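You operate a simulated robot arm through the tools that you are given. There is no shell and no other tool. Be economical: measure what you need, move in short steps, check, and stop when the job is done.

The job below is to be done with a simulated robot arm. You get a single attempt, and the scene is never put back.

JOB
Take the green block from the teal table and put it on the red strap roll. Then open the left black drawer, put the small purple chip inside, then shut the drawer. Then take the yellow cable and leave it on the blue paper. Then take the cable carton on the black desk and put it away on the top open shelf of the cupboard. Then press the cabinet button to switch it on. Then push the left cupboard door shut. Then open the middle blue drawer, put the red link inside and shut the drawer again. Then stack the yellow block marked "NOR" from the blue workbench on top of the yellow block marked "OR". Then fetch the black tape roll and set it on the blue workbench. The order counts. Set down upright: cable carton, red link.

The check looks at the end state, three seconds after you hand in, the way a careful person would. Anything else that was tipped, shoved, dropped, spilled or broken makes it a failure.

ROBOT AND FRAMES
A 7-joint arm with a four-finger gripper on a trunk, on a base that drives. Base frame: it is fixed to the floor where the robot stands at the start and does not move with it; the origin is under the middle of the robot, x ahead of it, y to its left, z up; the surface under the hand at the start is at about z = 80. Lengths are in cm, angles in rad, forces in N, time in s.
Its first joint turns from -1.204 to 3.002 rad. Places, roughly: black tape roll (6x6x2 cm) [10, 270, 80]; blue paper (13x18x2 cm) [370, -320, 110]; blue workbench [330, 260, 80]; cabinet button [560, -110, 150]; cable carton [575, -50, 75]; cb dr1 [540, 40, 70]; green block [75, 0, 75]; left black drawer [530, 40, 70]; left cupboard door [540, -310, 50]; middle blue drawer [270, 240, 50]; pca dr2 [270, 250, 40]; red link (5x2x3 cm) [360, 280, 80]; red strap roll (5x5x2 cm) [50, 20, 80]; small purple chip (4x4x3 cm) [350, -10, 80]; top open shelf of the cupboard [520, -330, 160]; yellow block [250, 250, 75]; yellow cable [550, -50, 100]. Payload 3.67 kg.
The TCP is the grasp point between the finger pads, 2.8 cm short of the fingertips. In the tool frame z runs along the fingers and y along their closing line. The gripper opens to 11.2 cm. The gripper's body begins 7.3 cm behind the TCP.
Orientation is that of the tool frame in the base frame, as a unit quaternion [x, y, z, w]. With the fingers straight down and closing along the base's y, the tool's x points along the base's -x, its y along +y and its z along -z.

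CONTROLS
- The arm moves only by the tool drive_tool. Its argument "steps" is a list that holds one entry, the list of rows, each a list of 7 numbers: the shift along the tool's x, y, z in units of 30 mm (1.0 is 30 mm), then the turn, a rotation vector about the tool's x, y, z in units of 6 degrees (1.0 is 6 degrees), then the finger opening in mm, from 0 to 112. In form: [[[x, y, z, wx, wy, wz, gripper], ...]]. A call has 1 to 10 rows; each row shifts and turns the commanded pose from where the row before left it, along the tool's axes as they then stand. A call with a number of a shift or a turn outside -1 to 1 is refused whole. Rows are played at 5 a second. More than 5 cm and 0.15 rad between two rows, or a gripper value outside its range, and nothing of the call is played. A pose out of reach is approached as far as the arm can. The call stops where the force on the tool passes 40 N (or 10 N more than at its start, if that is more) or the arm is blocked; 0.2 s more then pass. Each finger halts on what it meets, pressing with about 38 N; the grip force reading is that of the motor and also rises with nothing between the fingers. The clock runs only during rows and for 0.2 s after the last one: add rows that do not move to give the fingers time. The reply holds the time, the measured pose of the TCP, the force on the tool along the base axes, the opening and the grip force, in the units named above and with some noise, with the torque about the TCP (base axes, N m) and any sound that the robot's microphone picked up, and new pictures: "pictures" is both (left out), scene, wrist or none.
- Cameras (640 x 400 px; columns grow to the right, rows downward): "scene" is now at [13.53, 3.68, 128.01]; the picture's right is [0.39, -0.92, -0.00], its down [-0.46, -0.20, -0.87] and it looks along [0.80, 0.34, -0.50] (base axes); focal length 270 px, centre (320, 200). "wrist" rides on the gripper at [6, -1.8, -10.4] in the tool frame; the picture's right is [0.29, 0.96, 0.00], its down [-0.80, 0.24, -0.55] and it looks along [-0.53, 0.16, 0.83] (tool axes); focal length 234 px, centre (320, 200). There is no depth. A picture from a camera that has moved, and an enlarged one, comes with that camera's place and axes in the base frame and with its lens.
- slide_trunk(by): slides the trunk up (or, below 0, down) by that many cm; the arm and the scene camera ride with it, the base frame stays. It gives what a move gives, with no picture.
- drive_base(legs): drives the robot by 1 to 6 legs, each [ahead, turn to the left] in cm and rad, along the robot's own axes; the way and the turn of a leg run together, so that a leg with both is an arc; at most 150 cm and 3.142 rad a leg. The arm and the cameras ride along, it lands a little off, and it stops where it bumps. It gives what a move gives, and a new picture of the scene camera.
- head_to(pan, tilt): turns the head with the scene camera to pan (to the left, within 1.501 rad either way) and tilt (down, from -0.506 to 1.204), counted from straight ahead of the robot. It gives what a move gives, and a new picture of the scene camera.
- enlarge(camera, box): a new picture of the part [left, top, right, bottom] of that camera's present view, enlarged. No time passes.
- close_job(): hands the job in; it is judged then, once.

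Work in short steps. Places have to be worked out from the pictures, the camera data and where the tool is seen: move nearer, look again, correct. Check each grasp and each placing, and mend what went wrong. You have 525 turns and 360 pictures in all, those below and enlarged ones among them. Open the gripper and draw the arm clear of the work before you hand the job in, unless the task says otherwise; then end with one line.

The tools are called as a command line: name --argument value ..., lists and objects as JSON in quotes. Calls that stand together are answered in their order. drive_tool: Moves the arm, as the interface text tells. Its arguments: {"type":"object","properties":{"steps":{"type":"array"},"pictures":{"type":"string","enum":["both","scene","wrist","none"]}},"required":["steps"]} The other tools are called the same way: slide_trunk (by) slides the trunk up or down; drive_base (legs) drives the base; head_to (pan, tilt) turns the head that bears the scene camera; enlarge (camera, box) takes an enlarged picture of a part of a camera's view; close_job () hands the job in.

At the start:

```text
time: 0.0
ee_pos: [45.69, 28.61, 106.18]
tcp_rot: [0.001, 1.0, 0.0, 0.0]
ft_force: [-0.4, -0.9, 0.6]
wrist_torque: [-0.02, -0.02, 0.0]
gripper_width: 11.19
finger_force: 0.1
trunk travel left (down, up): [-40.0, 44.0]
robot x, y, heading: [-0.03, -0.21, 0.002]
head pan, tilt: [0.403, 0.525]
```

scene: 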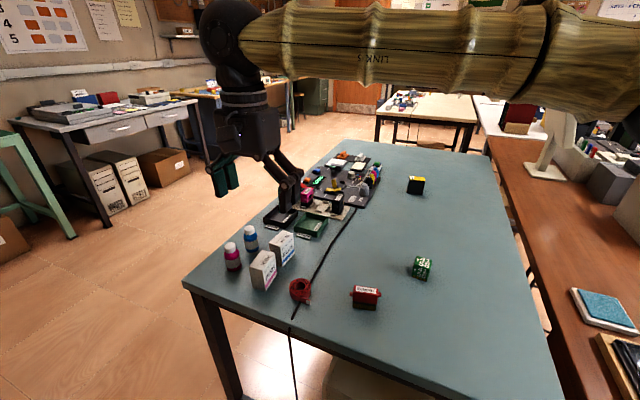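
wrist: 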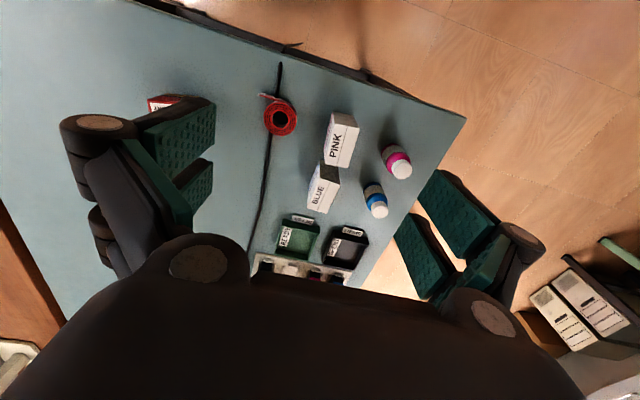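

I first take a closer look at the green block and the strap roll.

enlarge --camera "scene" --box '[260, 160, 480, 320]'

```text
2.50 times, centred on (370, 240) of scene
camera zoom: at [13.53, 3.68, 128.01], right [0.39, -0.92, 0.0], down [-0.46, -0.2, -0.87], along [0.8, 0.34, -0.5], focal length 675 px, centre (195, 100)
```

zoom: 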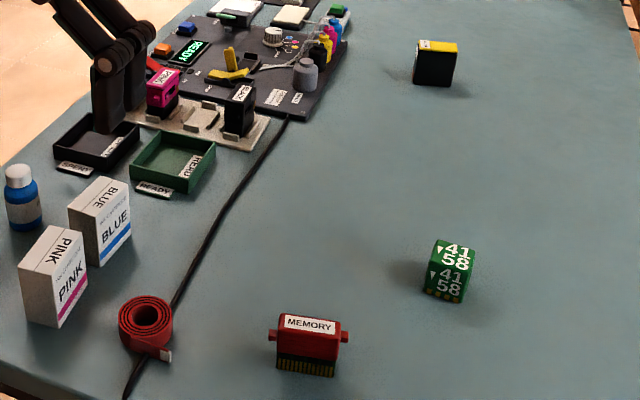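

The block sits near [67, 0, 82] and the roll near [50.5, 24, 81]. I move above the block to see its turn with the wrist camera.

drive_tool --steps '[[[-0.65, -0.95, 0, 0, 0, 0, 100], [-0.65, -0.95, 0, 0, 0, 0, 100], [-0.65, -0.95, 0, 0, 0, 0, 100], [-0.65, -0.95, 0, 0, 0, 0, 100], [-0.65, -0.95, 0, 0, 0, 0, 100], [-0.65, -0.95, 0, 0, 0, 0, 100], [-0.65, -0.95, 0.2, 0, 0, 0, 100], [-0.65, -0.95, 0.5, 0, 0, 0, 100], [-0.65, -0.95, 0.5, 0, 0, 0, 100], [-0.65, -0.95, 0.5, 0, 0, 0, 100]]]'

```text
time: 2.2
ee_pos: [65.13, -0.0, 101.06]
tcp_rot: [0.0, 1.0, 0.0, 0.0]
ft_force: [-0.9, 0.2, -0.7]
wrist_torque: [-0.01, 0.0, 0.01]
gripper_width: 9.99
finger_force: 0.0
trunk travel left (down, up): [-40.0, 44.0]
robot x, y, heading: [-0.04, -0.04, -0.0]
head pan, tilt: [0.403, 0.525]
camera scene: at [13.57, 3.58, 128.01], right [0.39, -0.92, 0.0], down [-0.46, -0.2, -0.87], along [0.8, 0.34, -0.5], focal length 270 px, centre (320, 200)
camera wrist: at [59.11, -1.75, 111.37], right [-0.29, 0.96, 0.0], down [0.8, 0.24, 0.55], along [0.53, 0.16, -0.83], focal length 234 px, centre (320, 200)
```

scene: 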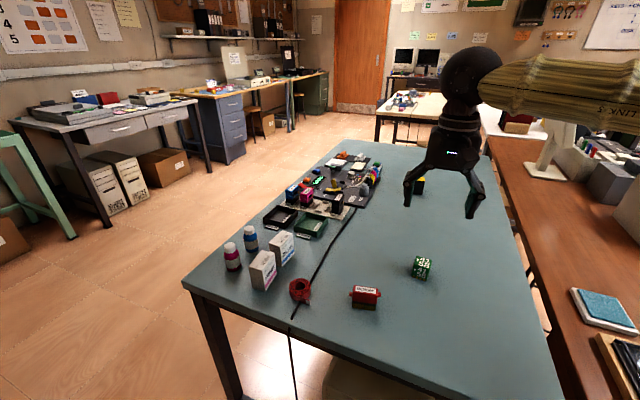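
wrist: 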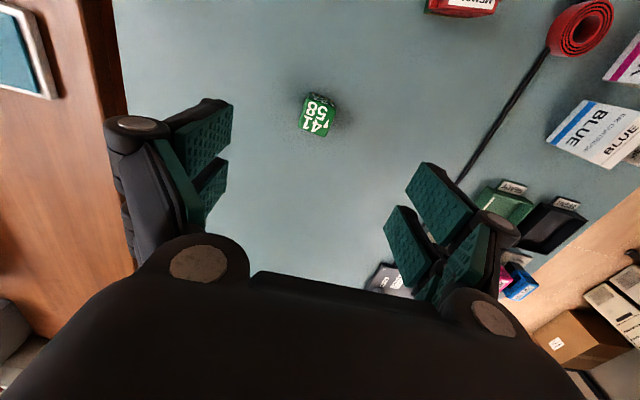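

The block is at about [66, 0.1]. I enlarge to read its yaw.

enlarge --camera "wrist" --box '[272, 80, 368, 140]'

enlarge --camera "scene" --box '[390, 242, 454, 282]'

```text
6.67 times, centred on (320, 110) of wrist
camera zoom: at [59.11, -1.75, 111.37], right [-0.29, 0.96, 0.0], down [0.8, 0.24, 0.55], along [0.53, 0.16, -0.83], focal length 1561 px, centre (320, 800)
```

zoom: 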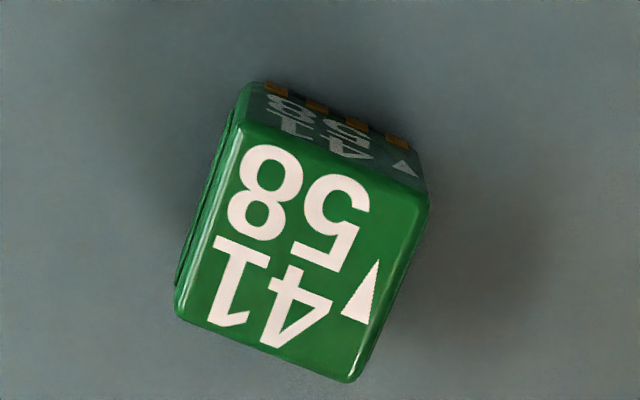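

```text
10.00 times, centred on (422, 262) of scene
camera zoom: at [13.57, 3.58, 128.01], right [0.39, -0.92, 0.0], down [-0.46, -0.2, -0.87], along [0.8, 0.34, -0.5], focal length 2698 px, centre (-700, -420)
```

zoom: 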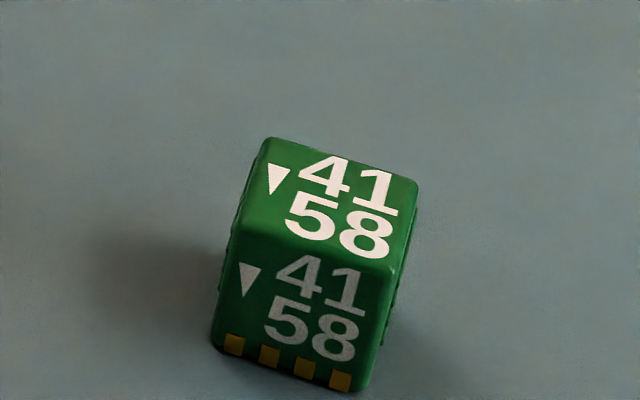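

The block is 3.5 cm across, centred at [66.1, 0] and turned about 5° clockwise. I align with it and go down to about z = 83.2.

drive_tool --steps '[[[-0.33, 0, 0, 0, 0, 0.83, 80], [0, 0, 1, 0, 0, 0, 80], [0, 0, 1, 0, 0, 0, 80], [0, 0, 1, 0, 0, 0, 80], [0, 0, 1, 0, 0, 0, 80], [0, 0, 1, 0, 0, 0, 80], [0, 0, 0.5, 0, 0, 0, 80], [0, 0, 0.4, 0, 0, 0, 80]]]'

```text
time: 4.0
ee_pos: [66.03, 0.21, 83.29]
tcp_rot: [0.044, 0.999, 0.0, 0.0]
ft_force: [0.4, 0.2, -0.2]
wrist_torque: [-0.01, 0.01, 0.01]
gripper_width: 7.98
finger_force: 0.0
trunk travel left (down, up): [-40.0, 44.0]
robot x, y, heading: [0.4, -0.17, -0.006]
head pan, tilt: [0.403, 0.525]
camera scene: at [13.54, 3.65, 128.01], right [0.39, -0.92, 0.0], down [-0.46, -0.2, -0.87], along [0.8, 0.34, -0.5], focal length 270 px, centre (320, 200)
camera wrist: at [59.97, -1.05, 93.7], right [-0.2, 0.98, 0.0], down [0.81, 0.17, 0.55], along [0.54, 0.11, -0.83], focal length 234 px, centre (320, 200)
```

scene: 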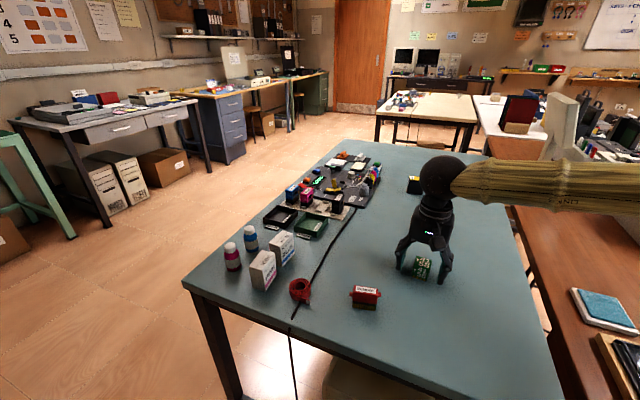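
wrist: 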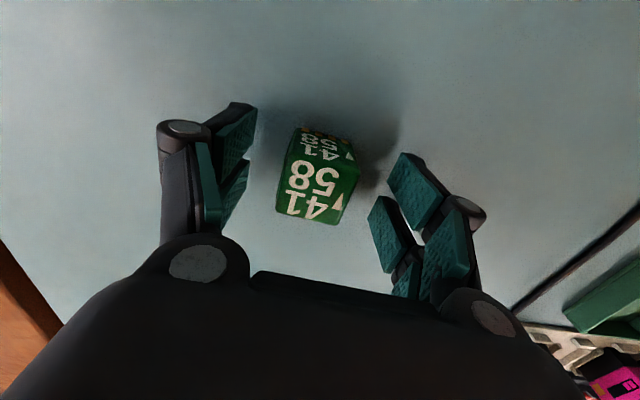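

The block is centred between the pads. I close on it and lift a little.

drive_tool --steps '[[[0, 0, 0, 0, 0, 0, 20], [0, 0, 0, 0, 0, 0, 20], [0, 0, 0, 0, 0, 0, 20], [0, 0, -0.5, 0, 0, 0, 20], [0, 0, -1, 0, 0, 0, 20], [0, 0, -1, 0, 0, 0, 20]]]'

```text
time: 5.4
ee_pos: [66.1, 0.23, 90.77]
tcp_rot: [0.044, 0.999, 0.0, 0.001]
ft_force: [-1.2, -1.1, -0.5]
wrist_torque: [0.0, -0.04, -0.01]
gripper_width: 3.51
finger_force: 37.5
trunk travel left (down, up): [-40.0, 44.0]
robot x, y, heading: [0.06, -0.45, -0.005]
head pan, tilt: [0.403, 0.525]
camera scene: at [13.5, 3.67, 128.01], right [0.39, -0.92, 0.0], down [-0.46, -0.2, -0.87], along [0.8, 0.34, -0.5], focal length 270 px, centre (320, 200)
camera wrist: at [59.97, -1.05, 101.19], right [-0.2, 0.98, 0.0], down [0.81, 0.17, 0.55], along [0.54, 0.11, -0.83], focal length 234 px, centre (320, 200)
```

scene: 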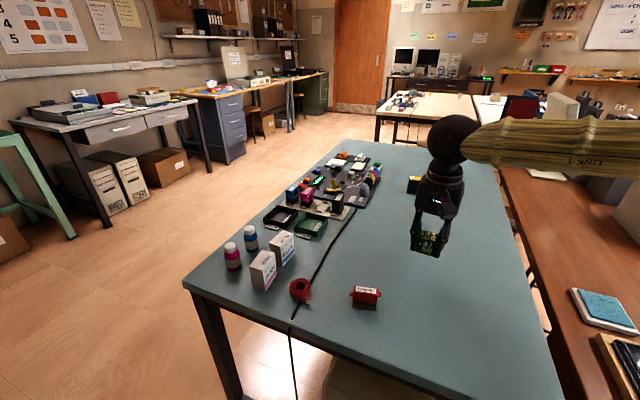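
wrist: 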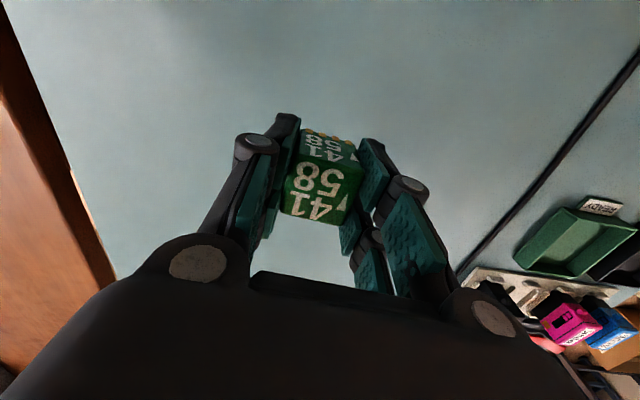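

The grip holds at 3.51 cm. I raise, square up the tool again and carry the block over the roll near [50, 23.9].

drive_tool --steps '[[[0, 0, -1, 0, 0, -0.83, 20], [0, 0, -1, 0, 0, 0, 20], [0.7, 0.98, -0.3, 0, 0, 0, 20], [0.7, 0.98, 0, 0, 0, 0, 20], [0.7, 0.98, 0, 0, 0, 0, 20], [0.7, 0.98, 0, 0, 0, 0, 20], [0.7, 0.98, 0, 0, 0, 0, 20], [0.7, 0.98, 0, 0, 0, 0, 20], [0.7, 0.98, 0, 0, 0, 0, 20], [0.47, 1, 0, 0, 0, 0, 20]]]'

```text
time: 7.6
ee_pos: [49.99, 23.82, 97.82]
tcp_rot: [0.0, 1.0, 0.001, 0.0]
ft_force: [-0.5, -0.4, -0.4]
wrist_torque: [-0.04, 0.02, -0.02]
gripper_width: 3.49
finger_force: 38.5
trunk travel left (down, up): [-40.0, 44.0]
robot x, y, heading: [0.09, 0.07, 0.004]
head pan, tilt: [0.403, 0.525]
camera scene: at [13.52, 3.75, 128.01], right [0.39, -0.92, 0.0], down [-0.46, -0.2, -0.87], along [0.8, 0.34, -0.5], focal length 270 px, centre (320, 200)
camera wrist: at [43.98, 22.13, 108.16], right [-0.29, 0.96, 0.0], down [0.8, 0.24, 0.55], along [0.53, 0.16, -0.83], focal length 234 px, centre (320, 200)
```

scene: 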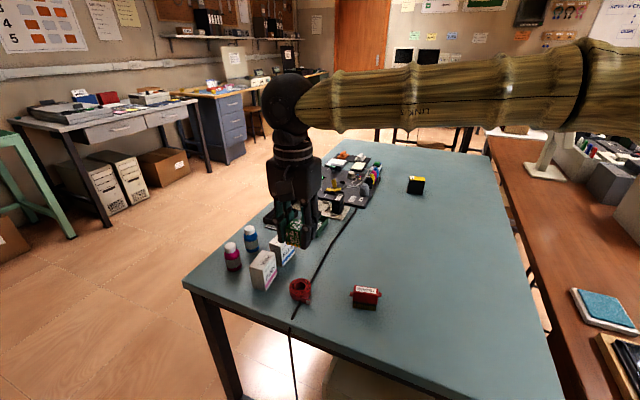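
wrist: 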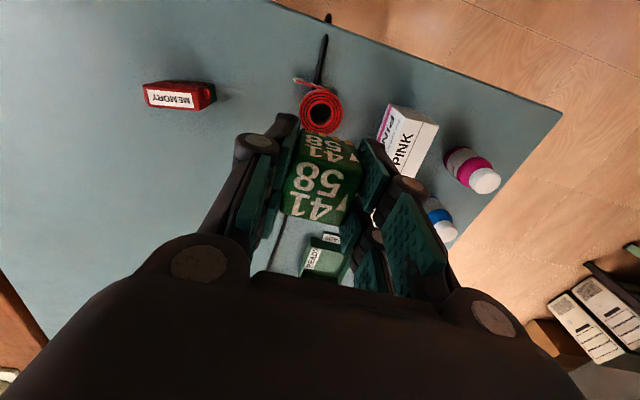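

The wrist picture confirms the roll's centre at [49.8, 23.9]. I lower to just above contact.

drive_tool --steps '[[[0.07, 0, 0.8, 0, 0, 0, 20], [0, 0, 1, 0, 0, 0, 20], [0, 0, 1, 0, 0, 0, 20], [0, 0, 0.7, 0, 0, 0, 20], [0, 0, 0.3, 0, 0, 0, 20], [0, 0, 0.15, 0, 0, 0, 20]]]'

```text
time: 9.0
ee_pos: [49.76, 23.86, 86.02]
tcp_rot: [0.0, 1.0, 0.0, 0.0]
ft_force: [-0.2, 0.8, -0.5]
wrist_torque: [0.01, 0.02, 0.0]
gripper_width: 3.52
finger_force: 37.9
trunk travel left (down, up): [-40.0, 44.0]
robot x, y, heading: [0.3, 0.34, -0.0]
head pan, tilt: [0.403, 0.525]
camera scene: at [13.54, 3.68, 128.01], right [0.39, -0.92, 0.0], down [-0.46, -0.2, -0.87], along [0.8, 0.34, -0.5], focal length 270 px, centre (320, 200)
camera wrist: at [43.81, 22.07, 96.28], right [-0.29, 0.96, 0.0], down [0.8, 0.24, 0.55], along [0.53, 0.16, -0.83], focal length 234 px, centre (320, 200)
```

scene: 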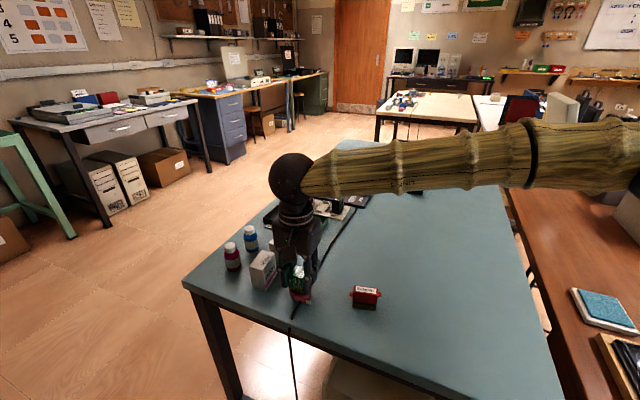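
wrist: 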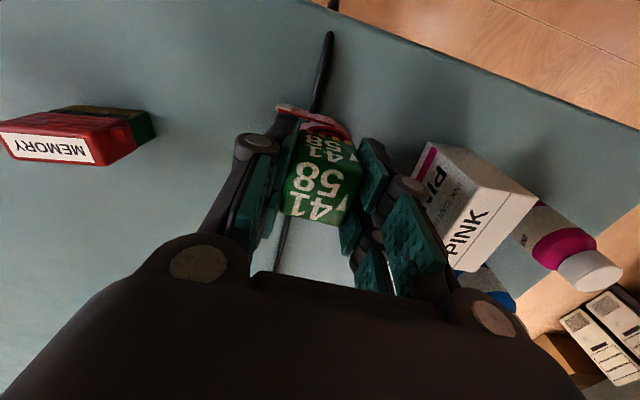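

No contact yet; I lower in small steps and watch the force.

drive_tool --steps '[[[0, 0, 0.12, 0, 0, 0, 20], [0, 0, 0, 0, 0, 0, 20]]]' --pictures "none"

drive_tool --steps '[[[0, 0, 0.1, 0, 0, 0, 20], [0, 0, 0, 0, 0, 0, 20]]]' --pictures "wrist"

```text
time: 9.6
ee_pos: [49.85, 23.75, 85.55]
tcp_rot: [0.001, 1.0, 0.0, 0.001]
ft_force: [-0.3, -0.3, -1.1]
wrist_torque: [-0.01, 0.01, 0.02]
gripper_width: 3.52
finger_force: 38.0
trunk travel left (down, up): [-40.0, 44.0]
robot x, y, heading: [0.21, -0.08, 0.003]
head pan, tilt: [0.403, 0.525]
```

```text
time: 10.2
ee_pos: [49.7, 23.79, 85.35]
tcp_rot: [0.0, 1.0, 0.0, 0.0]
ft_force: [-0.3, -0.6, -0.5]
wrist_torque: [-0.03, 0.03, 0.0]
gripper_width: 3.52
finger_force: 38.1
trunk travel left (down, up): [-40.0, 44.0]
robot x, y, heading: [0.0, -0.08, 0.003]
head pan, tilt: [0.403, 0.525]
camera wrist: at [43.8, 22.07, 95.63], right [-0.29, 0.96, 0.0], down [0.8, 0.24, 0.55], along [0.53, 0.16, -0.83], focal length 234 px, centre (320, 200)
```

wrist: 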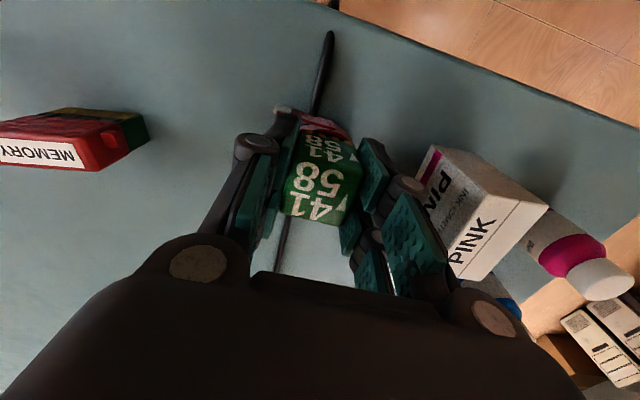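

Still free, so I keep lowering gently.

drive_tool --steps '[[[0, 0, 0.08, 0, 0, 0, 20], [0, 0, 0, 0, 0, 0, 20]]]' --pictures "none"

drive_tool --steps '[[[0, 0, 0.08, 0, 0, 0, 20], [0, 0, 0, 0, 0, 0, 20]]]' --pictures "none"

enlarge --camera "scene" --box '[270, 255, 334, 310]'

```text
time: 10.8
ee_pos: [49.71, 23.73, 85.11]
tcp_rot: [0.001, 1.0, 0.001, 0.001]
ft_force: [1.9, 0.2, 8.7]
wrist_torque: [0.09, -0.06, 0.01]
gripper_width: 3.49
finger_force: 38.4
trunk travel left (down, up): [-40.0, 44.0]
robot x, y, heading: [0.28, 0.24, 0.003]
head pan, tilt: [0.403, 0.525]
```

```text
time: 11.4
ee_pos: [49.68, 23.8, 84.91]
tcp_rot: [0.002, 1.0, 0.001, 0.001]
ft_force: [2.7, 1.9, 29.6]
wrist_torque: [0.05, -0.07, 0.01]
gripper_width: 3.54
finger_force: 37.8
trunk travel left (down, up): [-40.0, 44.0]
robot x, y, heading: [0.35, -0.04, 0.004]
head pan, tilt: [0.403, 0.525]
```

```text
7.27 times, centred on (302, 282) of scene
camera zoom: at [13.4, 3.62, 128.06], right [0.39, -0.92, 0.0], down [-0.46, -0.2, -0.87], along [0.8, 0.34, -0.5], focal length 1962 px, centre (451, -400)
```

zoom: 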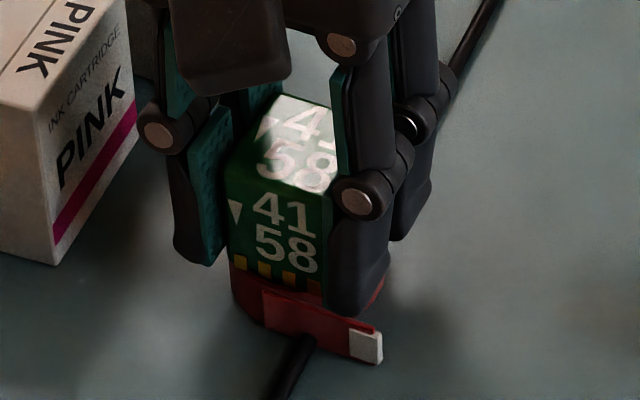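

The block rests on the roll. I ease off the pressure, open a little and rise.

drive_tool --steps '[[[0, 0, -0.07, 0, 0, 0, 20], [0, 0, 0, 0, 0, 0, 55], [0, 0, 0, 0, 0, 0, 55], [0, 0, -0.5, 0, 0, 0, 55], [0, 0, -1, 0, 0, 0, 55], [0, 0, -1, 0, 0, 0, 55], [0, 0, -1, 0, 0, 0, 55], [0, 0, -1, 0, 0, 0, 55]]]'

enlarge --camera "scene" --box '[260, 250, 340, 310]'

```text
time: 13.2
ee_pos: [49.59, 23.76, 98.68]
tcp_rot: [0.0, 1.0, -0.001, -0.001]
ft_force: [-0.4, 0.1, -1.1]
wrist_torque: [-0.02, 0.01, 0.01]
gripper_width: 5.49
finger_force: 0.2
trunk travel left (down, up): [-40.0, 44.0]
robot x, y, heading: [0.04, 0.1, -0.002]
head pan, tilt: [0.403, 0.525]
camera scene: at [13.51, 3.67, 128.01], right [0.39, -0.92, 0.0], down [-0.46, -0.2, -0.87], along [0.8, 0.34, -0.5], focal length 270 px, centre (320, 200)
camera wrist: at [43.75, 21.96, 108.99], right [-0.29, 0.96, 0.0], down [0.8, 0.24, 0.55], along [0.53, 0.16, -0.83], focal length 234 px, centre (320, 200)
```

scene: 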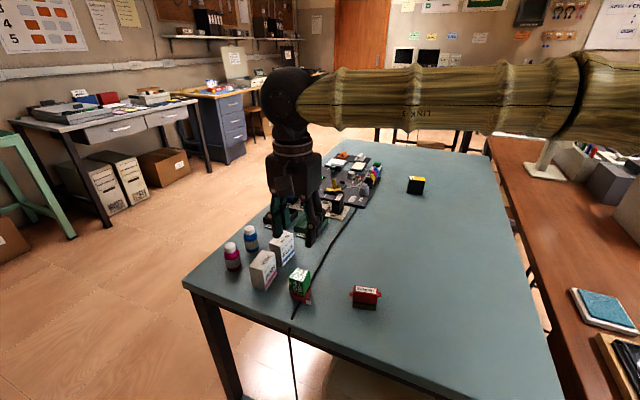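
wrist: 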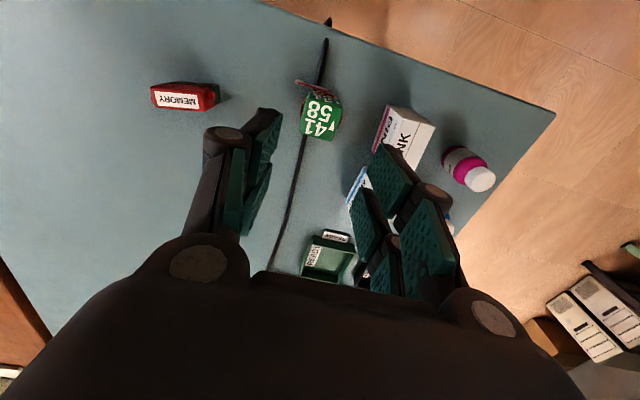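

```text
6.67 times, centred on (300, 280) of scene
camera zoom: at [13.51, 3.67, 128.01], right [0.39, -0.92, 0.0], down [-0.46, -0.2, -0.87], along [0.8, 0.34, -0.5], focal length 1799 px, centre (453, -333)
```

zoom: 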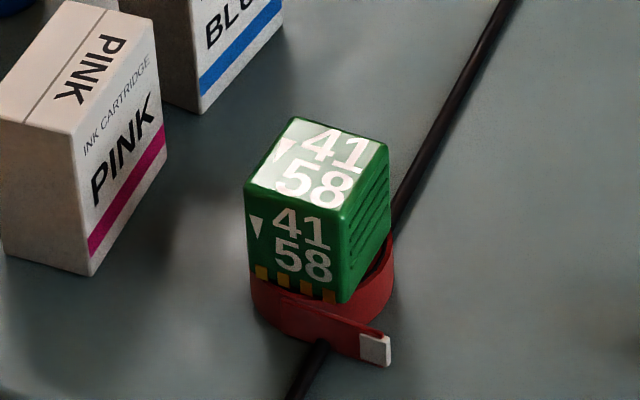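

The green block is seated squarely on the roll. Next I look around the room to plan the driving, starting with a lift of the arm.

drive_tool --steps '[[[0, 0, -1, 0, 0, 0, 55], [0, 0, -1, 0, 0, 0, 55], [0, 0, -1, 0, 0, 0, 55], [0, 0, -1, 0, 0, 0, 55], [0, 0, -1, 0, 0, 0, 55]]]' --pictures "none"

head_to --pan 0.0 --tilt 0.25

head_to --pan 0.9 --tilt 0.3

head_to --pan -0.9 --tilt 0.4

```text
time: 14.4
ee_pos: [49.71, 23.84, 113.6]
tcp_rot: [0.0, 1.0, 0.0, 0.0]
ft_force: [0.0, -0.6, -0.7]
wrist_torque: [0.0, -0.03, -0.01]
gripper_width: 5.51
finger_force: 0.0
trunk travel left (down, up): [-40.0, 44.0]
robot x, y, heading: [0.37, -0.08, 0.001]
head pan, tilt: [0.403, 0.525]
```

```text
time: 15.3
ee_pos: [49.57, 23.73, 113.57]
tcp_rot: [0.0, 1.0, 0.0, 0.0]
ft_force: [-0.5, -1.2, 0.3]
wrist_torque: [-0.02, -0.02, -0.03]
gripper_width: 5.5
finger_force: 0.1
trunk travel left (down, up): [-40.0, 44.0]
robot x, y, heading: [-0.53, 0.1, -0.0]
head pan, tilt: [0.0, 0.25]
camera scene: at [14.55, 0.14, 130.55], right [0.0, -1.0, 0.0], down [-0.25, 0.0, -0.97], along [0.97, 0.0, -0.25], focal length 270 px, centre (320, 200)
```

scene: 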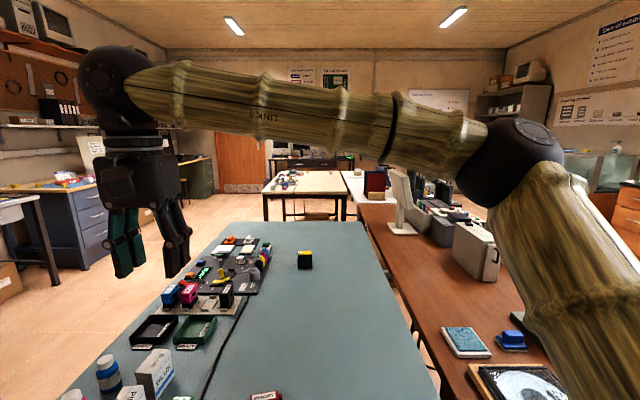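

```text
time: 16.5
ee_pos: [49.64, 23.8, 113.52]
tcp_rot: [0.001, 1.0, 0.0, 0.0]
ft_force: [-0.1, 0.4, 0.2]
wrist_torque: [0.01, -0.02, 0.03]
gripper_width: 5.49
finger_force: 0.1
trunk travel left (down, up): [-40.0, 44.0]
robot x, y, heading: [0.24, 0.01, -0.002]
head pan, tilt: [0.901, 0.3]
camera scene: at [11.02, 7.45, 130.09], right [0.78, -0.62, 0.0], down [-0.18, -0.23, -0.96], along [0.59, 0.75, -0.3], focal length 270 px, centre (320, 200)
```

scene: 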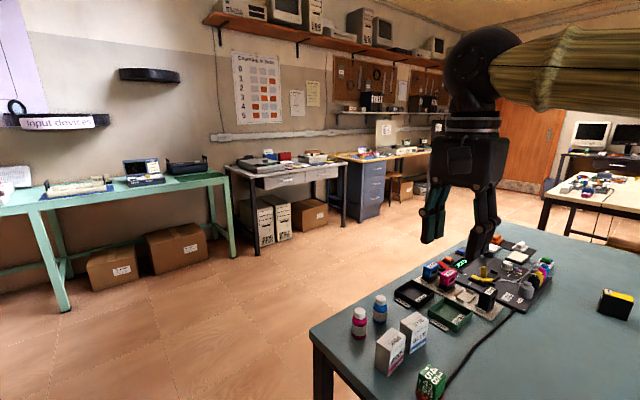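

```text
time: 18.3
ee_pos: [49.86, 23.79, 113.52]
tcp_rot: [0.0, 1.0, 0.0, 0.0]
ft_force: [0.5, 0.6, 0.3]
wrist_torque: [0.03, 0.0, -0.03]
gripper_width: 5.52
finger_force: 0.0
trunk travel left (down, up): [-40.0, 44.0]
robot x, y, heading: [0.03, 0.26, -0.003]
head pan, tilt: [-0.901, 0.4]
camera scene: at [10.97, -7.12, 129.16], right [-0.78, -0.62, 0.0], down [-0.24, 0.3, -0.92], along [0.57, -0.72, -0.39], focal length 270 px, centre (320, 200)
```

scene: 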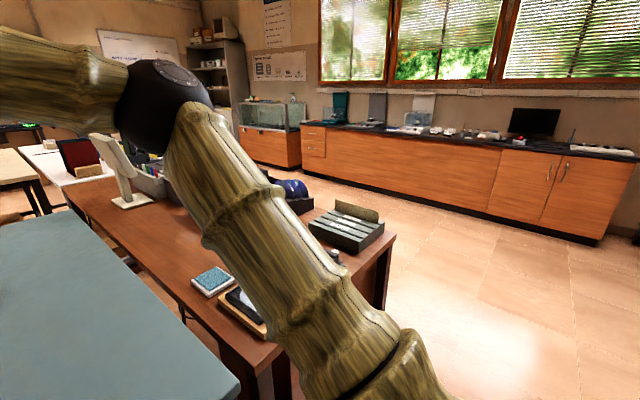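

The aisle along y ≈ 130 between the tables and the left-wall benches looks clear. I drive there and then forward, with the head facing ahead.

drive_base --legs '[[0, 1.571], [130, 0], [0, -1.571]]'

head_to --pan 0.0 --tilt 0.3

```text
time: 32.4
ee_pos: [48.45, 153.8, 113.52]
tcp_rot: [-0.004, 1.0, 0.0, 0.0]
ft_force: [0.1, 0.2, -0.3]
wrist_torque: [0.01, -0.02, 0.01]
gripper_width: 5.51
finger_force: 0.0
trunk travel left (down, up): [-40.0, 44.0]
robot x, y, heading: [-0.59, 129.4, 0.009]
head pan, tilt: [-0.901, 0.4]
camera scene: at [10.01, 122.38, 129.16], right [-0.78, -0.63, 0.0], down [-0.24, 0.3, -0.92], along [0.58, -0.72, -0.39], focal length 270 px, centre (320, 200)
```

scene: 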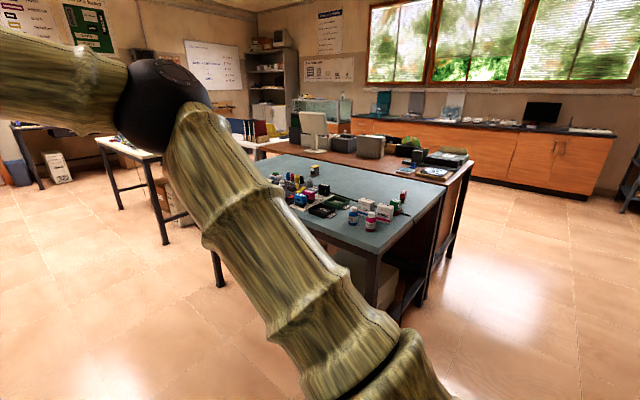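

```text
time: 33.6
ee_pos: [48.41, 153.74, 113.55]
tcp_rot: [-0.004, 1.0, 0.0, 0.0]
ft_force: [-0.1, 0.2, -0.2]
wrist_torque: [0.01, 0.02, 0.01]
gripper_width: 5.51
finger_force: 0.0
trunk travel left (down, up): [-40.0, 44.0]
robot x, y, heading: [-1.04, 129.22, 0.007]
head pan, tilt: [0.0, 0.3]
camera scene: at [13.51, 129.69, 130.08], right [0.01, -1.0, 0.0], down [-0.3, 0.0, -0.96], along [0.96, 0.01, -0.3], focal length 270 px, centre (320, 200)
```

scene: 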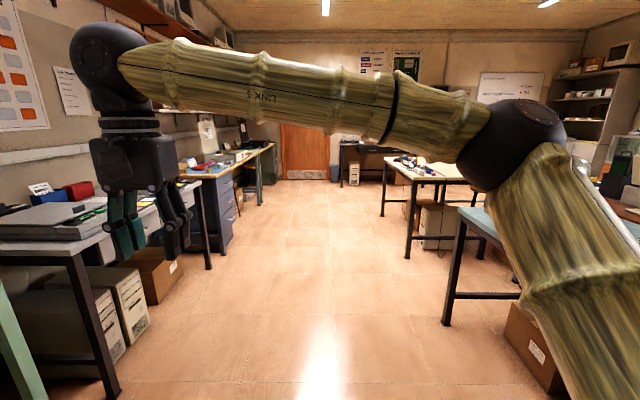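

The lane ahead is free. I drive 300 cm forward.

drive_base --legs '[[150, -0.005], [150, 0]]'

```text
time: 48.2
ee_pos: [350.42, 150.82, 113.55]
tcp_rot: [0.009, 1.0, 0.0, 0.0]
ft_force: [0.4, 0.5, 0.0]
wrist_torque: [0.03, 0.04, 0.01]
gripper_width: 5.48
finger_force: 0.0
trunk travel left (down, up): [-40.0, 44.0]
robot x, y, heading: [300.29, 127.74, -0.02]
head pan, tilt: [0.0, 0.3]
camera scene: at [314.89, 127.78, 130.08], right [-0.02, -1.0, 0.0], down [-0.3, 0.01, -0.96], along [0.95, -0.02, -0.3], focal length 270 px, centre (320, 200)
```

scene: 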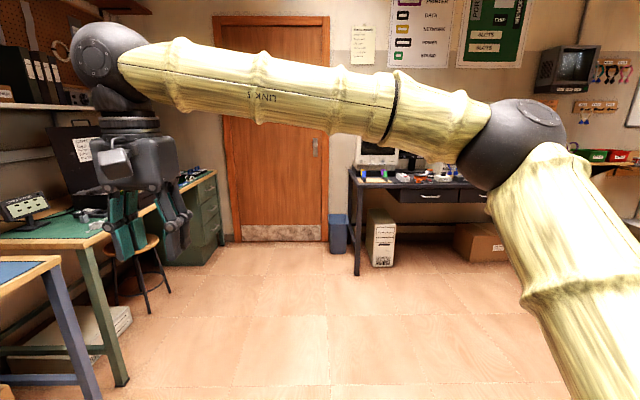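

The black desk with its drawers is visible ahead on the right. I go to about [430, 45], facing it.

drive_base --legs '[[130, 0.01], [0, -1.56], [83, 0], [0, 1.57]]'

head_to --pan -0.3 --tilt 0.45

```text
time: 66.3
ee_pos: [479.01, 67.65, 113.62]
tcp_rot: [0.001, 1.0, 0.0, 0.0]
ft_force: [0.3, 0.6, -0.3]
wrist_torque: [-0.03, 0.01, -0.02]
gripper_width: 5.48
finger_force: 0.1
trunk travel left (down, up): [-40.0, 44.0]
robot x, y, heading: [429.04, 44.04, -0.006]
head pan, tilt: [0.0, 0.3]
camera scene: at [443.78, 43.94, 130.09], right [0.0, -1.0, 0.0], down [-0.3, 0.0, -0.96], along [0.96, 0.0, -0.3], focal length 270 px, centre (320, 200)
```

scene: 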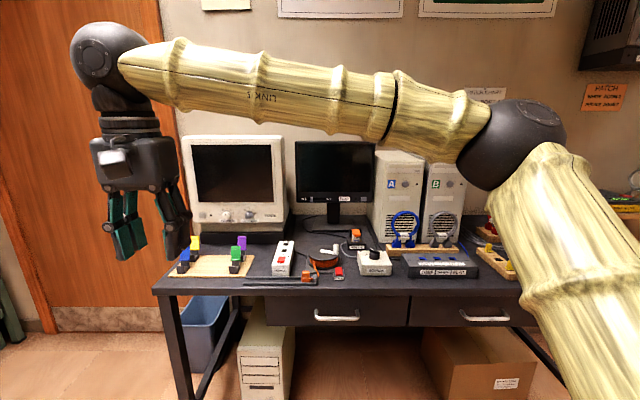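

```text
time: 67.1
ee_pos: [478.99, 67.6, 113.38]
tcp_rot: [0.0, 1.0, 0.0, 0.001]
ft_force: [0.7, 0.1, 0.4]
wrist_torque: [0.0, -0.02, 0.04]
gripper_width: 5.5
finger_force: 0.2
trunk travel left (down, up): [-40.0, 44.0]
robot x, y, heading: [429.06, 43.73, -0.001]
head pan, tilt: [-0.3, 0.45]
camera scene: at [443.23, 41.21, 128.7], right [-0.29, -0.96, 0.0], down [-0.42, 0.13, -0.9], along [0.86, -0.27, -0.44], focal length 270 px, centre (320, 200)
```

scene: 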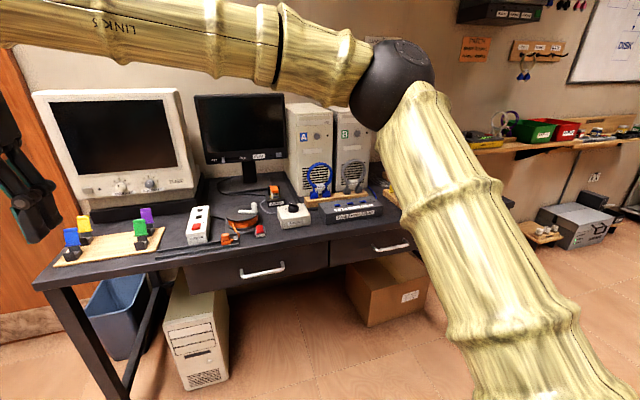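

I enlarge the handle to see its shape.

enlarge --camera "scene" --box '[200, 220, 344, 310]'

```text
4.44 times, centred on (272, 265) of scene
camera zoom: at [443.23, 41.21, 128.7], right [-0.29, -0.96, 0.0], down [-0.42, 0.13, -0.9], along [0.86, -0.27, -0.44], focal length 1199 px, centre (533, -89)
```

zoom: 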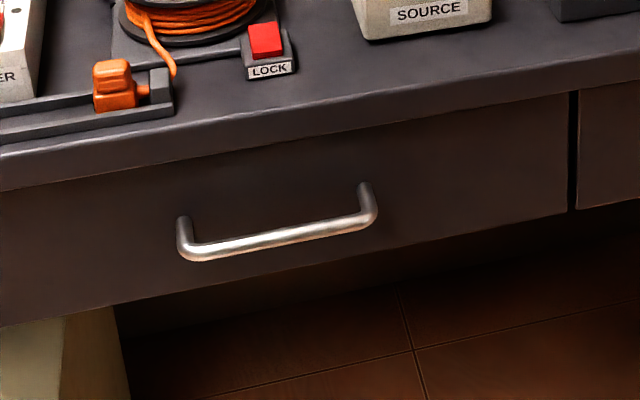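

The handle is a thin bar about 14 cm wide at roughly [515.5, 38.6, 69]. I lower the trunk, then turn the tool to horizontal with the fingers closing vertically.

slide_trunk --by -28

drive_tool --steps '[[[0, 0, 0, -0.577, -0.577, 0.577, 50], [0, 0, 0, -0.577, -0.577, 0.577, 50], [0, 0, 0, -0.577, -0.577, 0.577, 50], [0, 0, 0, -0.577, -0.577, 0.577, 50], [0, 0, 0, -0.577, -0.577, 0.577, 50], [0, 0, 0, -0.577, -0.577, 0.577, 50], [0, 0, 0, -0.577, -0.577, 0.577, 50], [0, 0, 0, -0.577, -0.577, 0.577, 50], [0, 0, 0, -0.577, -0.577, 0.577, 50], [0, 0, 0, -0.577, -0.577, 0.577, 50]]]' --pictures "scene"

```text
time: 69.9
ee_pos: [478.85, 67.54, 85.56]
tcp_rot: [0.0, 1.0, 0.0, 0.0]
ft_force: [-0.5, -0.7, 0.5]
wrist_torque: [0.05, -0.03, -0.03]
gripper_width: 5.51
finger_force: 0.0
trunk travel left (down, up): [-12.0, 72.0]
robot x, y, heading: [429.48, 44.11, -0.001]
head pan, tilt: [-0.3, 0.45]
```

```text
time: 72.1
ee_pos: [478.88, 67.61, 85.45]
tcp_rot: [0.289, 0.866, 0.288, 0.289]
ft_force: [-0.6, -0.5, -0.6]
wrist_torque: [0.0, 0.02, 0.0]
gripper_width: 5.01
finger_force: 0.0
trunk travel left (down, up): [-12.0, 72.0]
robot x, y, heading: [429.34, 44.03, -0.001]
head pan, tilt: [-0.3, 0.45]
camera scene: at [443.23, 41.2, 100.69], right [-0.3, -0.96, 0.0], down [-0.42, 0.13, -0.9], along [0.86, -0.27, -0.44], focal length 270 px, centre (320, 200)
```

scene: 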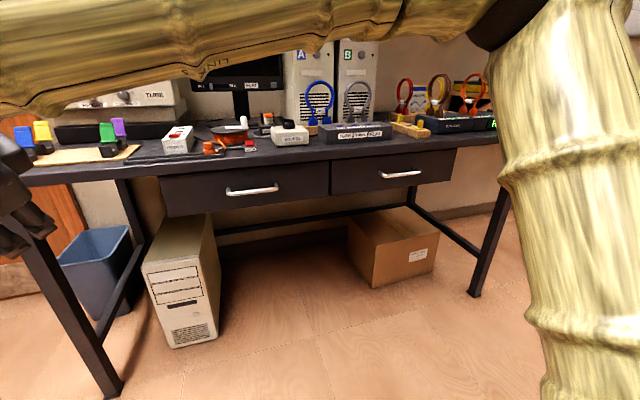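

Parallax from the lowered camera puts the bar at about [514.1, 38.9, 70.7]. I finish the rotation.

drive_tool --steps '[[[0, 0, 0, -0.577, -0.577, 0.577, 50], [0, 0, 0, -0.577, -0.577, 0.577, 50], [0, 0, 0, -0.577, -0.577, 0.577, 50], [0, 0, 0, -0.577, -0.577, 0.577, 50], [0, 0, 0, -0.577, -0.577, 0.577, 50], [0, 0, 0, -0.577, -0.577, 0.577, 50], [0, 0, 0, -0.577, -0.577, 0.577, 50], [0, 0, 0, -0.577, -0.577, 0.577, 50], [0, 0, 0, -0.577, -0.577, 0.577, 50], [0, 0, 0, -0.577, -0.577, 0.577, 50]]]'

```text
time: 74.3
ee_pos: [478.92, 67.65, 85.5]
tcp_rot: [0.5, 0.5, 0.5, 0.5]
ft_force: [-0.3, -0.3, -0.1]
wrist_torque: [-0.02, 0.01, 0.01]
gripper_width: 4.99
finger_force: 0.0
trunk travel left (down, up): [-12.0, 72.0]
robot x, y, heading: [429.21, 43.98, 0.003]
head pan, tilt: [-0.3, 0.45]
camera scene: at [443.22, 41.19, 100.69], right [-0.3, -0.96, 0.0], down [-0.42, 0.13, -0.9], along [0.86, -0.27, -0.44], focal length 270 px, centre (320, 200)
camera wrist: at [468.54, 73.68, 83.72], right [0.0, 0.29, 0.96], down [-0.55, -0.8, 0.24], along [0.83, -0.53, 0.16], focal length 234 px, centre (320, 200)
```

scene: 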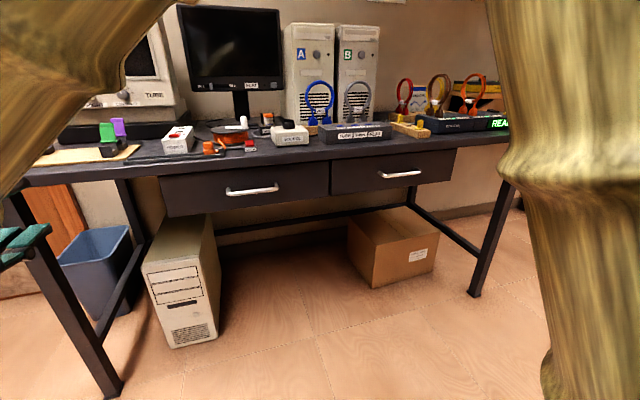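
wrist: 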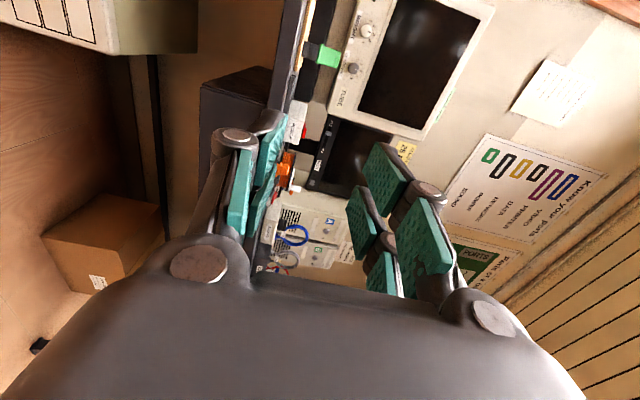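

I move to just in front of the handle.

drive_tool --steps '[[[-0.95, -0.49, 0.5, 0, 0, 0, 50], [-0.95, -0.49, 0.5, 0, 0, 0, 50], [-0.95, -0.49, 0.5, 0, 0, 0, 50], [-0.95, -0.49, 0.5, 0, 0, 0, 50], [-0.95, -0.49, 0.5, 0, 0, 0, 50], [-0.95, -0.49, 0.5, 0, 0, 0, 50], [-0.95, -0.49, 0.5, 0, 0, 0, 50], [-0.95, -0.49, 0.5, 0, 0, 0, 50], [-0.95, -0.49, 0.5, 0, 0, 0, 50], [-0.95, -0.49, 0.5, 0, 0, 0, 50]]]'

```text
time: 76.5
ee_pos: [493.89, 39.13, 70.87]
tcp_rot: [0.5, 0.501, 0.5, 0.499]
ft_force: [0.4, 0.8, -0.3]
wrist_torque: [0.02, 0.02, 0.01]
gripper_width: 4.98
finger_force: 0.1
trunk travel left (down, up): [-12.0, 72.0]
robot x, y, heading: [429.31, 43.78, 0.006]
head pan, tilt: [-0.3, 0.45]
camera scene: at [443.21, 41.22, 100.7], right [-0.3, -0.96, 0.0], down [-0.42, 0.13, -0.9], along [0.86, -0.27, -0.44], focal length 270 px, centre (320, 200)
camera wrist: at [483.5, 45.16, 69.09], right [0.0, 0.29, 0.96], down [-0.55, -0.8, 0.24], along [0.83, -0.53, 0.16], focal length 234 px, centre (320, 200)
```

scene: 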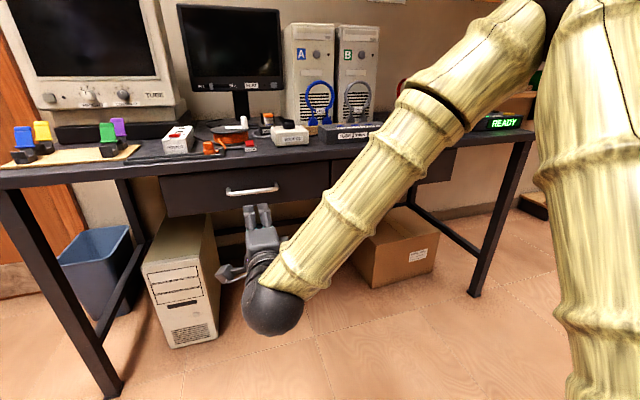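
wrist: 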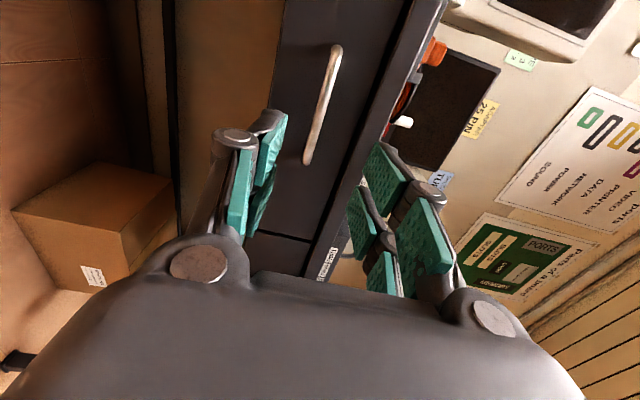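

The bar is at z ≈ 71.2 and y from 32 to 45. I raise by 0.3 cm and advance until the bar is between the finger tips.

drive_tool --steps '[[[0, 0.1, 1, 0, 0, 0, 50], [0, 0, 1, 0, 0, 0, 50], [0, 0, 1, 0, 0, 0, 50], [0, 0, 1, 0, 0, 0, 50], [0, 0, 1, 0, 0, 0, 50], [0, 0, 0.9, 0, 0, 0, 50]]]'

```text
time: 77.9
ee_pos: [511.64, 39.15, 71.22]
tcp_rot: [0.5, 0.501, 0.5, 0.499]
ft_force: [-0.6, -0.1, 0.2]
wrist_torque: [0.01, 0.01, 0.0]
gripper_width: 5.0
finger_force: 0.0
trunk travel left (down, up): [-12.0, 72.0]
robot x, y, heading: [429.04, 43.64, 0.003]
head pan, tilt: [-0.3, 0.45]
camera scene: at [443.21, 41.18, 100.69], right [-0.3, -0.96, 0.0], down [-0.42, 0.13, -0.9], along [0.86, -0.27, -0.44], focal length 270 px, centre (320, 200)
camera wrist: at [501.34, 45.17, 69.3], right [0.0, 0.29, 0.96], down [-0.55, -0.8, 0.24], along [0.83, -0.53, 0.16], focal length 234 px, centre (320, 200)
```

scene: 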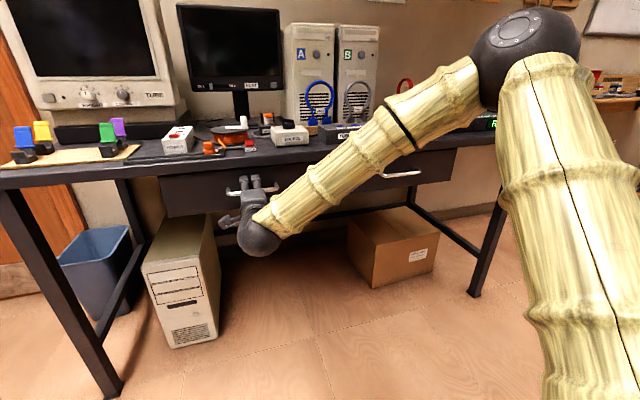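
wrist: 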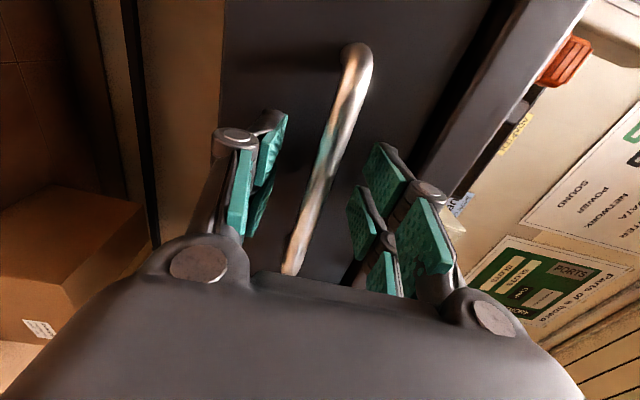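

The bar lies right between the pads. I close and pull back a first few centimetres.

drive_tool --steps '[[[0, 0, 0.15, 0, 0, 0, 0], [0, 0, 0, 0, 0, 0, 0], [0, 0, 0, 0, 0, 0, 0], [0, 0, -0.3, 0, 0, 0, 0], [0, 0, -0.5, 0, 0, 0, 0], [0, 0, -0.5, 0, 0, 0, 0], [0, 0, -0.5, 0, 0, 0, 0]]]'

```text
time: 79.5
ee_pos: [506.62, 39.13, 71.03]
tcp_rot: [0.5, 0.501, 0.5, 0.499]
ft_force: [-0.6, 1.2, -19.6]
wrist_torque: [0.21, -0.02, -0.25]
gripper_width: 1.04
finger_force: 45.4
trunk travel left (down, up): [-12.0, 72.0]
robot x, y, heading: [429.5, 43.85, -0.004]
head pan, tilt: [-0.3, 0.45]
camera scene: at [443.35, 41.18, 100.66], right [-0.3, -0.96, 0.0], down [-0.42, 0.13, -0.9], along [0.86, -0.27, -0.44], focal length 270 px, centre (320, 200)
camera wrist: at [496.37, 45.18, 69.19], right [0.0, 0.29, 0.96], down [-0.55, -0.8, 0.24], along [0.83, -0.53, 0.16], focal length 234 px, centre (320, 200)
```

scene: 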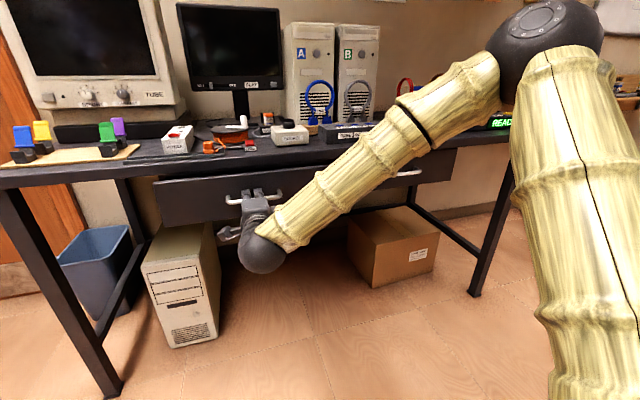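
wrist: 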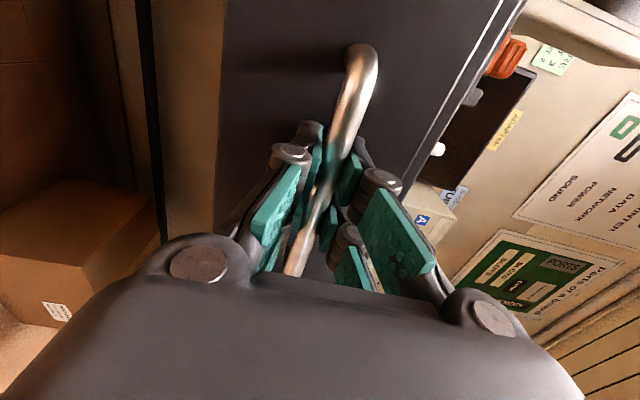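

The drawer is moving. I ease the vertical load and pull on.

drive_tool --steps '[[[0, -0.08, -0.4, 0, 0, 0, 0], [0, 0, -0.6, 0, 0, 0, 0], [0, 0, -0.6, 0, 0, 0, 0], [0, 0, -0.6, 0, 0, 0, 0], [0, 0, -0.6, 0, 0, 0, 0], [0, 0, -0.6, 0, 0, 0, 0], [0, 0, -0.6, 0, 0, 0, 0], [0, 0, -0.6, 0, 0, 0, 0], [0, 0, -0.6, 0, 0, 0, 0]]]'

```text
time: 81.5
ee_pos: [491.93, 39.25, 71.03]
tcp_rot: [0.502, 0.498, 0.498, 0.502]
ft_force: [-0.3, -29.8, 14.4]
wrist_torque: [-0.31, 0.09, 0.02]
gripper_width: 1.05
finger_force: 44.8
out of reach, approached as far as the arm can: row 9
trunk travel left (down, up): [-12.0, 72.0]
robot x, y, heading: [429.04, 43.84, 0.002]
head pan, tilt: [-0.3, 0.45]
camera scene: at [443.15, 41.0, 100.72], right [-0.3, -0.95, 0.0], down [-0.41, 0.13, -0.9], along [0.86, -0.27, -0.44], focal length 270 px, centre (320, 200)
camera wrist: at [481.62, 45.31, 69.16], right [0.0, 0.29, 0.96], down [-0.56, -0.79, 0.24], along [0.83, -0.54, 0.16], focal length 234 px, centre (320, 200)
```

scene: 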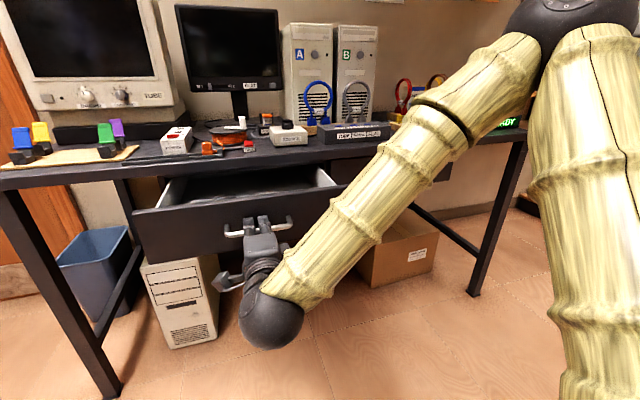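
wrist: 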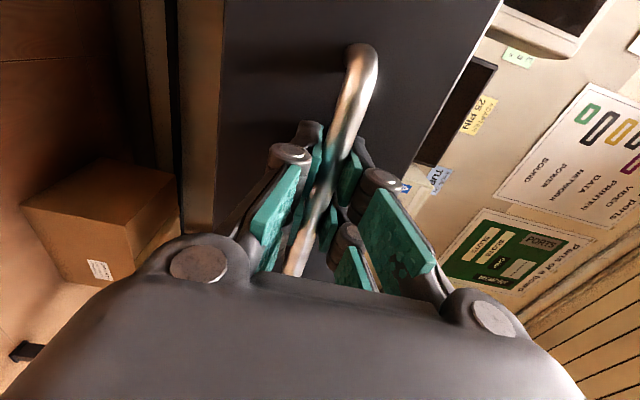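

The drawer is out by about 20 cm, which is enough for the chip. I open the fingers and back the base off the handle.

drive_tool --steps '[[[0, 0, 0, 0, 0, 0, 50], [0, 0, 0, 0, 0, 0, 50], [0, 0, 0, 0, 0, 0, 50]]]' --pictures "none"

drive_base --legs '[[-12, 0]]'

```text
time: 82.3
ee_pos: [491.85, 39.6, 70.96]
tcp_rot: [0.5, 0.5, 0.499, 0.5]
ft_force: [0.6, 0.5, 0.0]
wrist_torque: [0.0, -0.01, 0.03]
gripper_width: 5.01
finger_force: 0.0
trunk travel left (down, up): [-12.0, 72.0]
robot x, y, heading: [429.01, 43.42, -0.002]
head pan, tilt: [-0.3, 0.45]
```

```text
time: 83.5
ee_pos: [479.89, 39.44, 70.96]
tcp_rot: [0.501, 0.5, 0.499, 0.5]
ft_force: [-0.7, -0.2, -0.4]
wrist_torque: [-0.02, -0.02, -0.01]
gripper_width: 5.01
finger_force: 0.0
trunk travel left (down, up): [-12.0, 72.0]
robot x, y, heading: [417.1, 43.85, 0.0]
head pan, tilt: [-0.3, 0.45]
camera scene: at [431.18, 41.17, 100.69], right [-0.3, -0.96, 0.0], down [-0.42, 0.13, -0.9], along [0.86, -0.27, -0.44], focal length 270 px, centre (320, 200)
```

scene: 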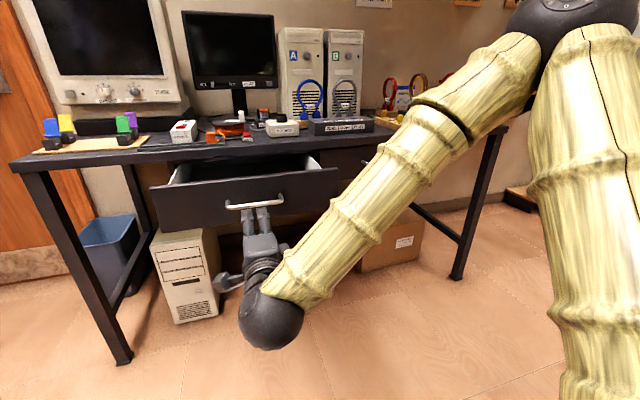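

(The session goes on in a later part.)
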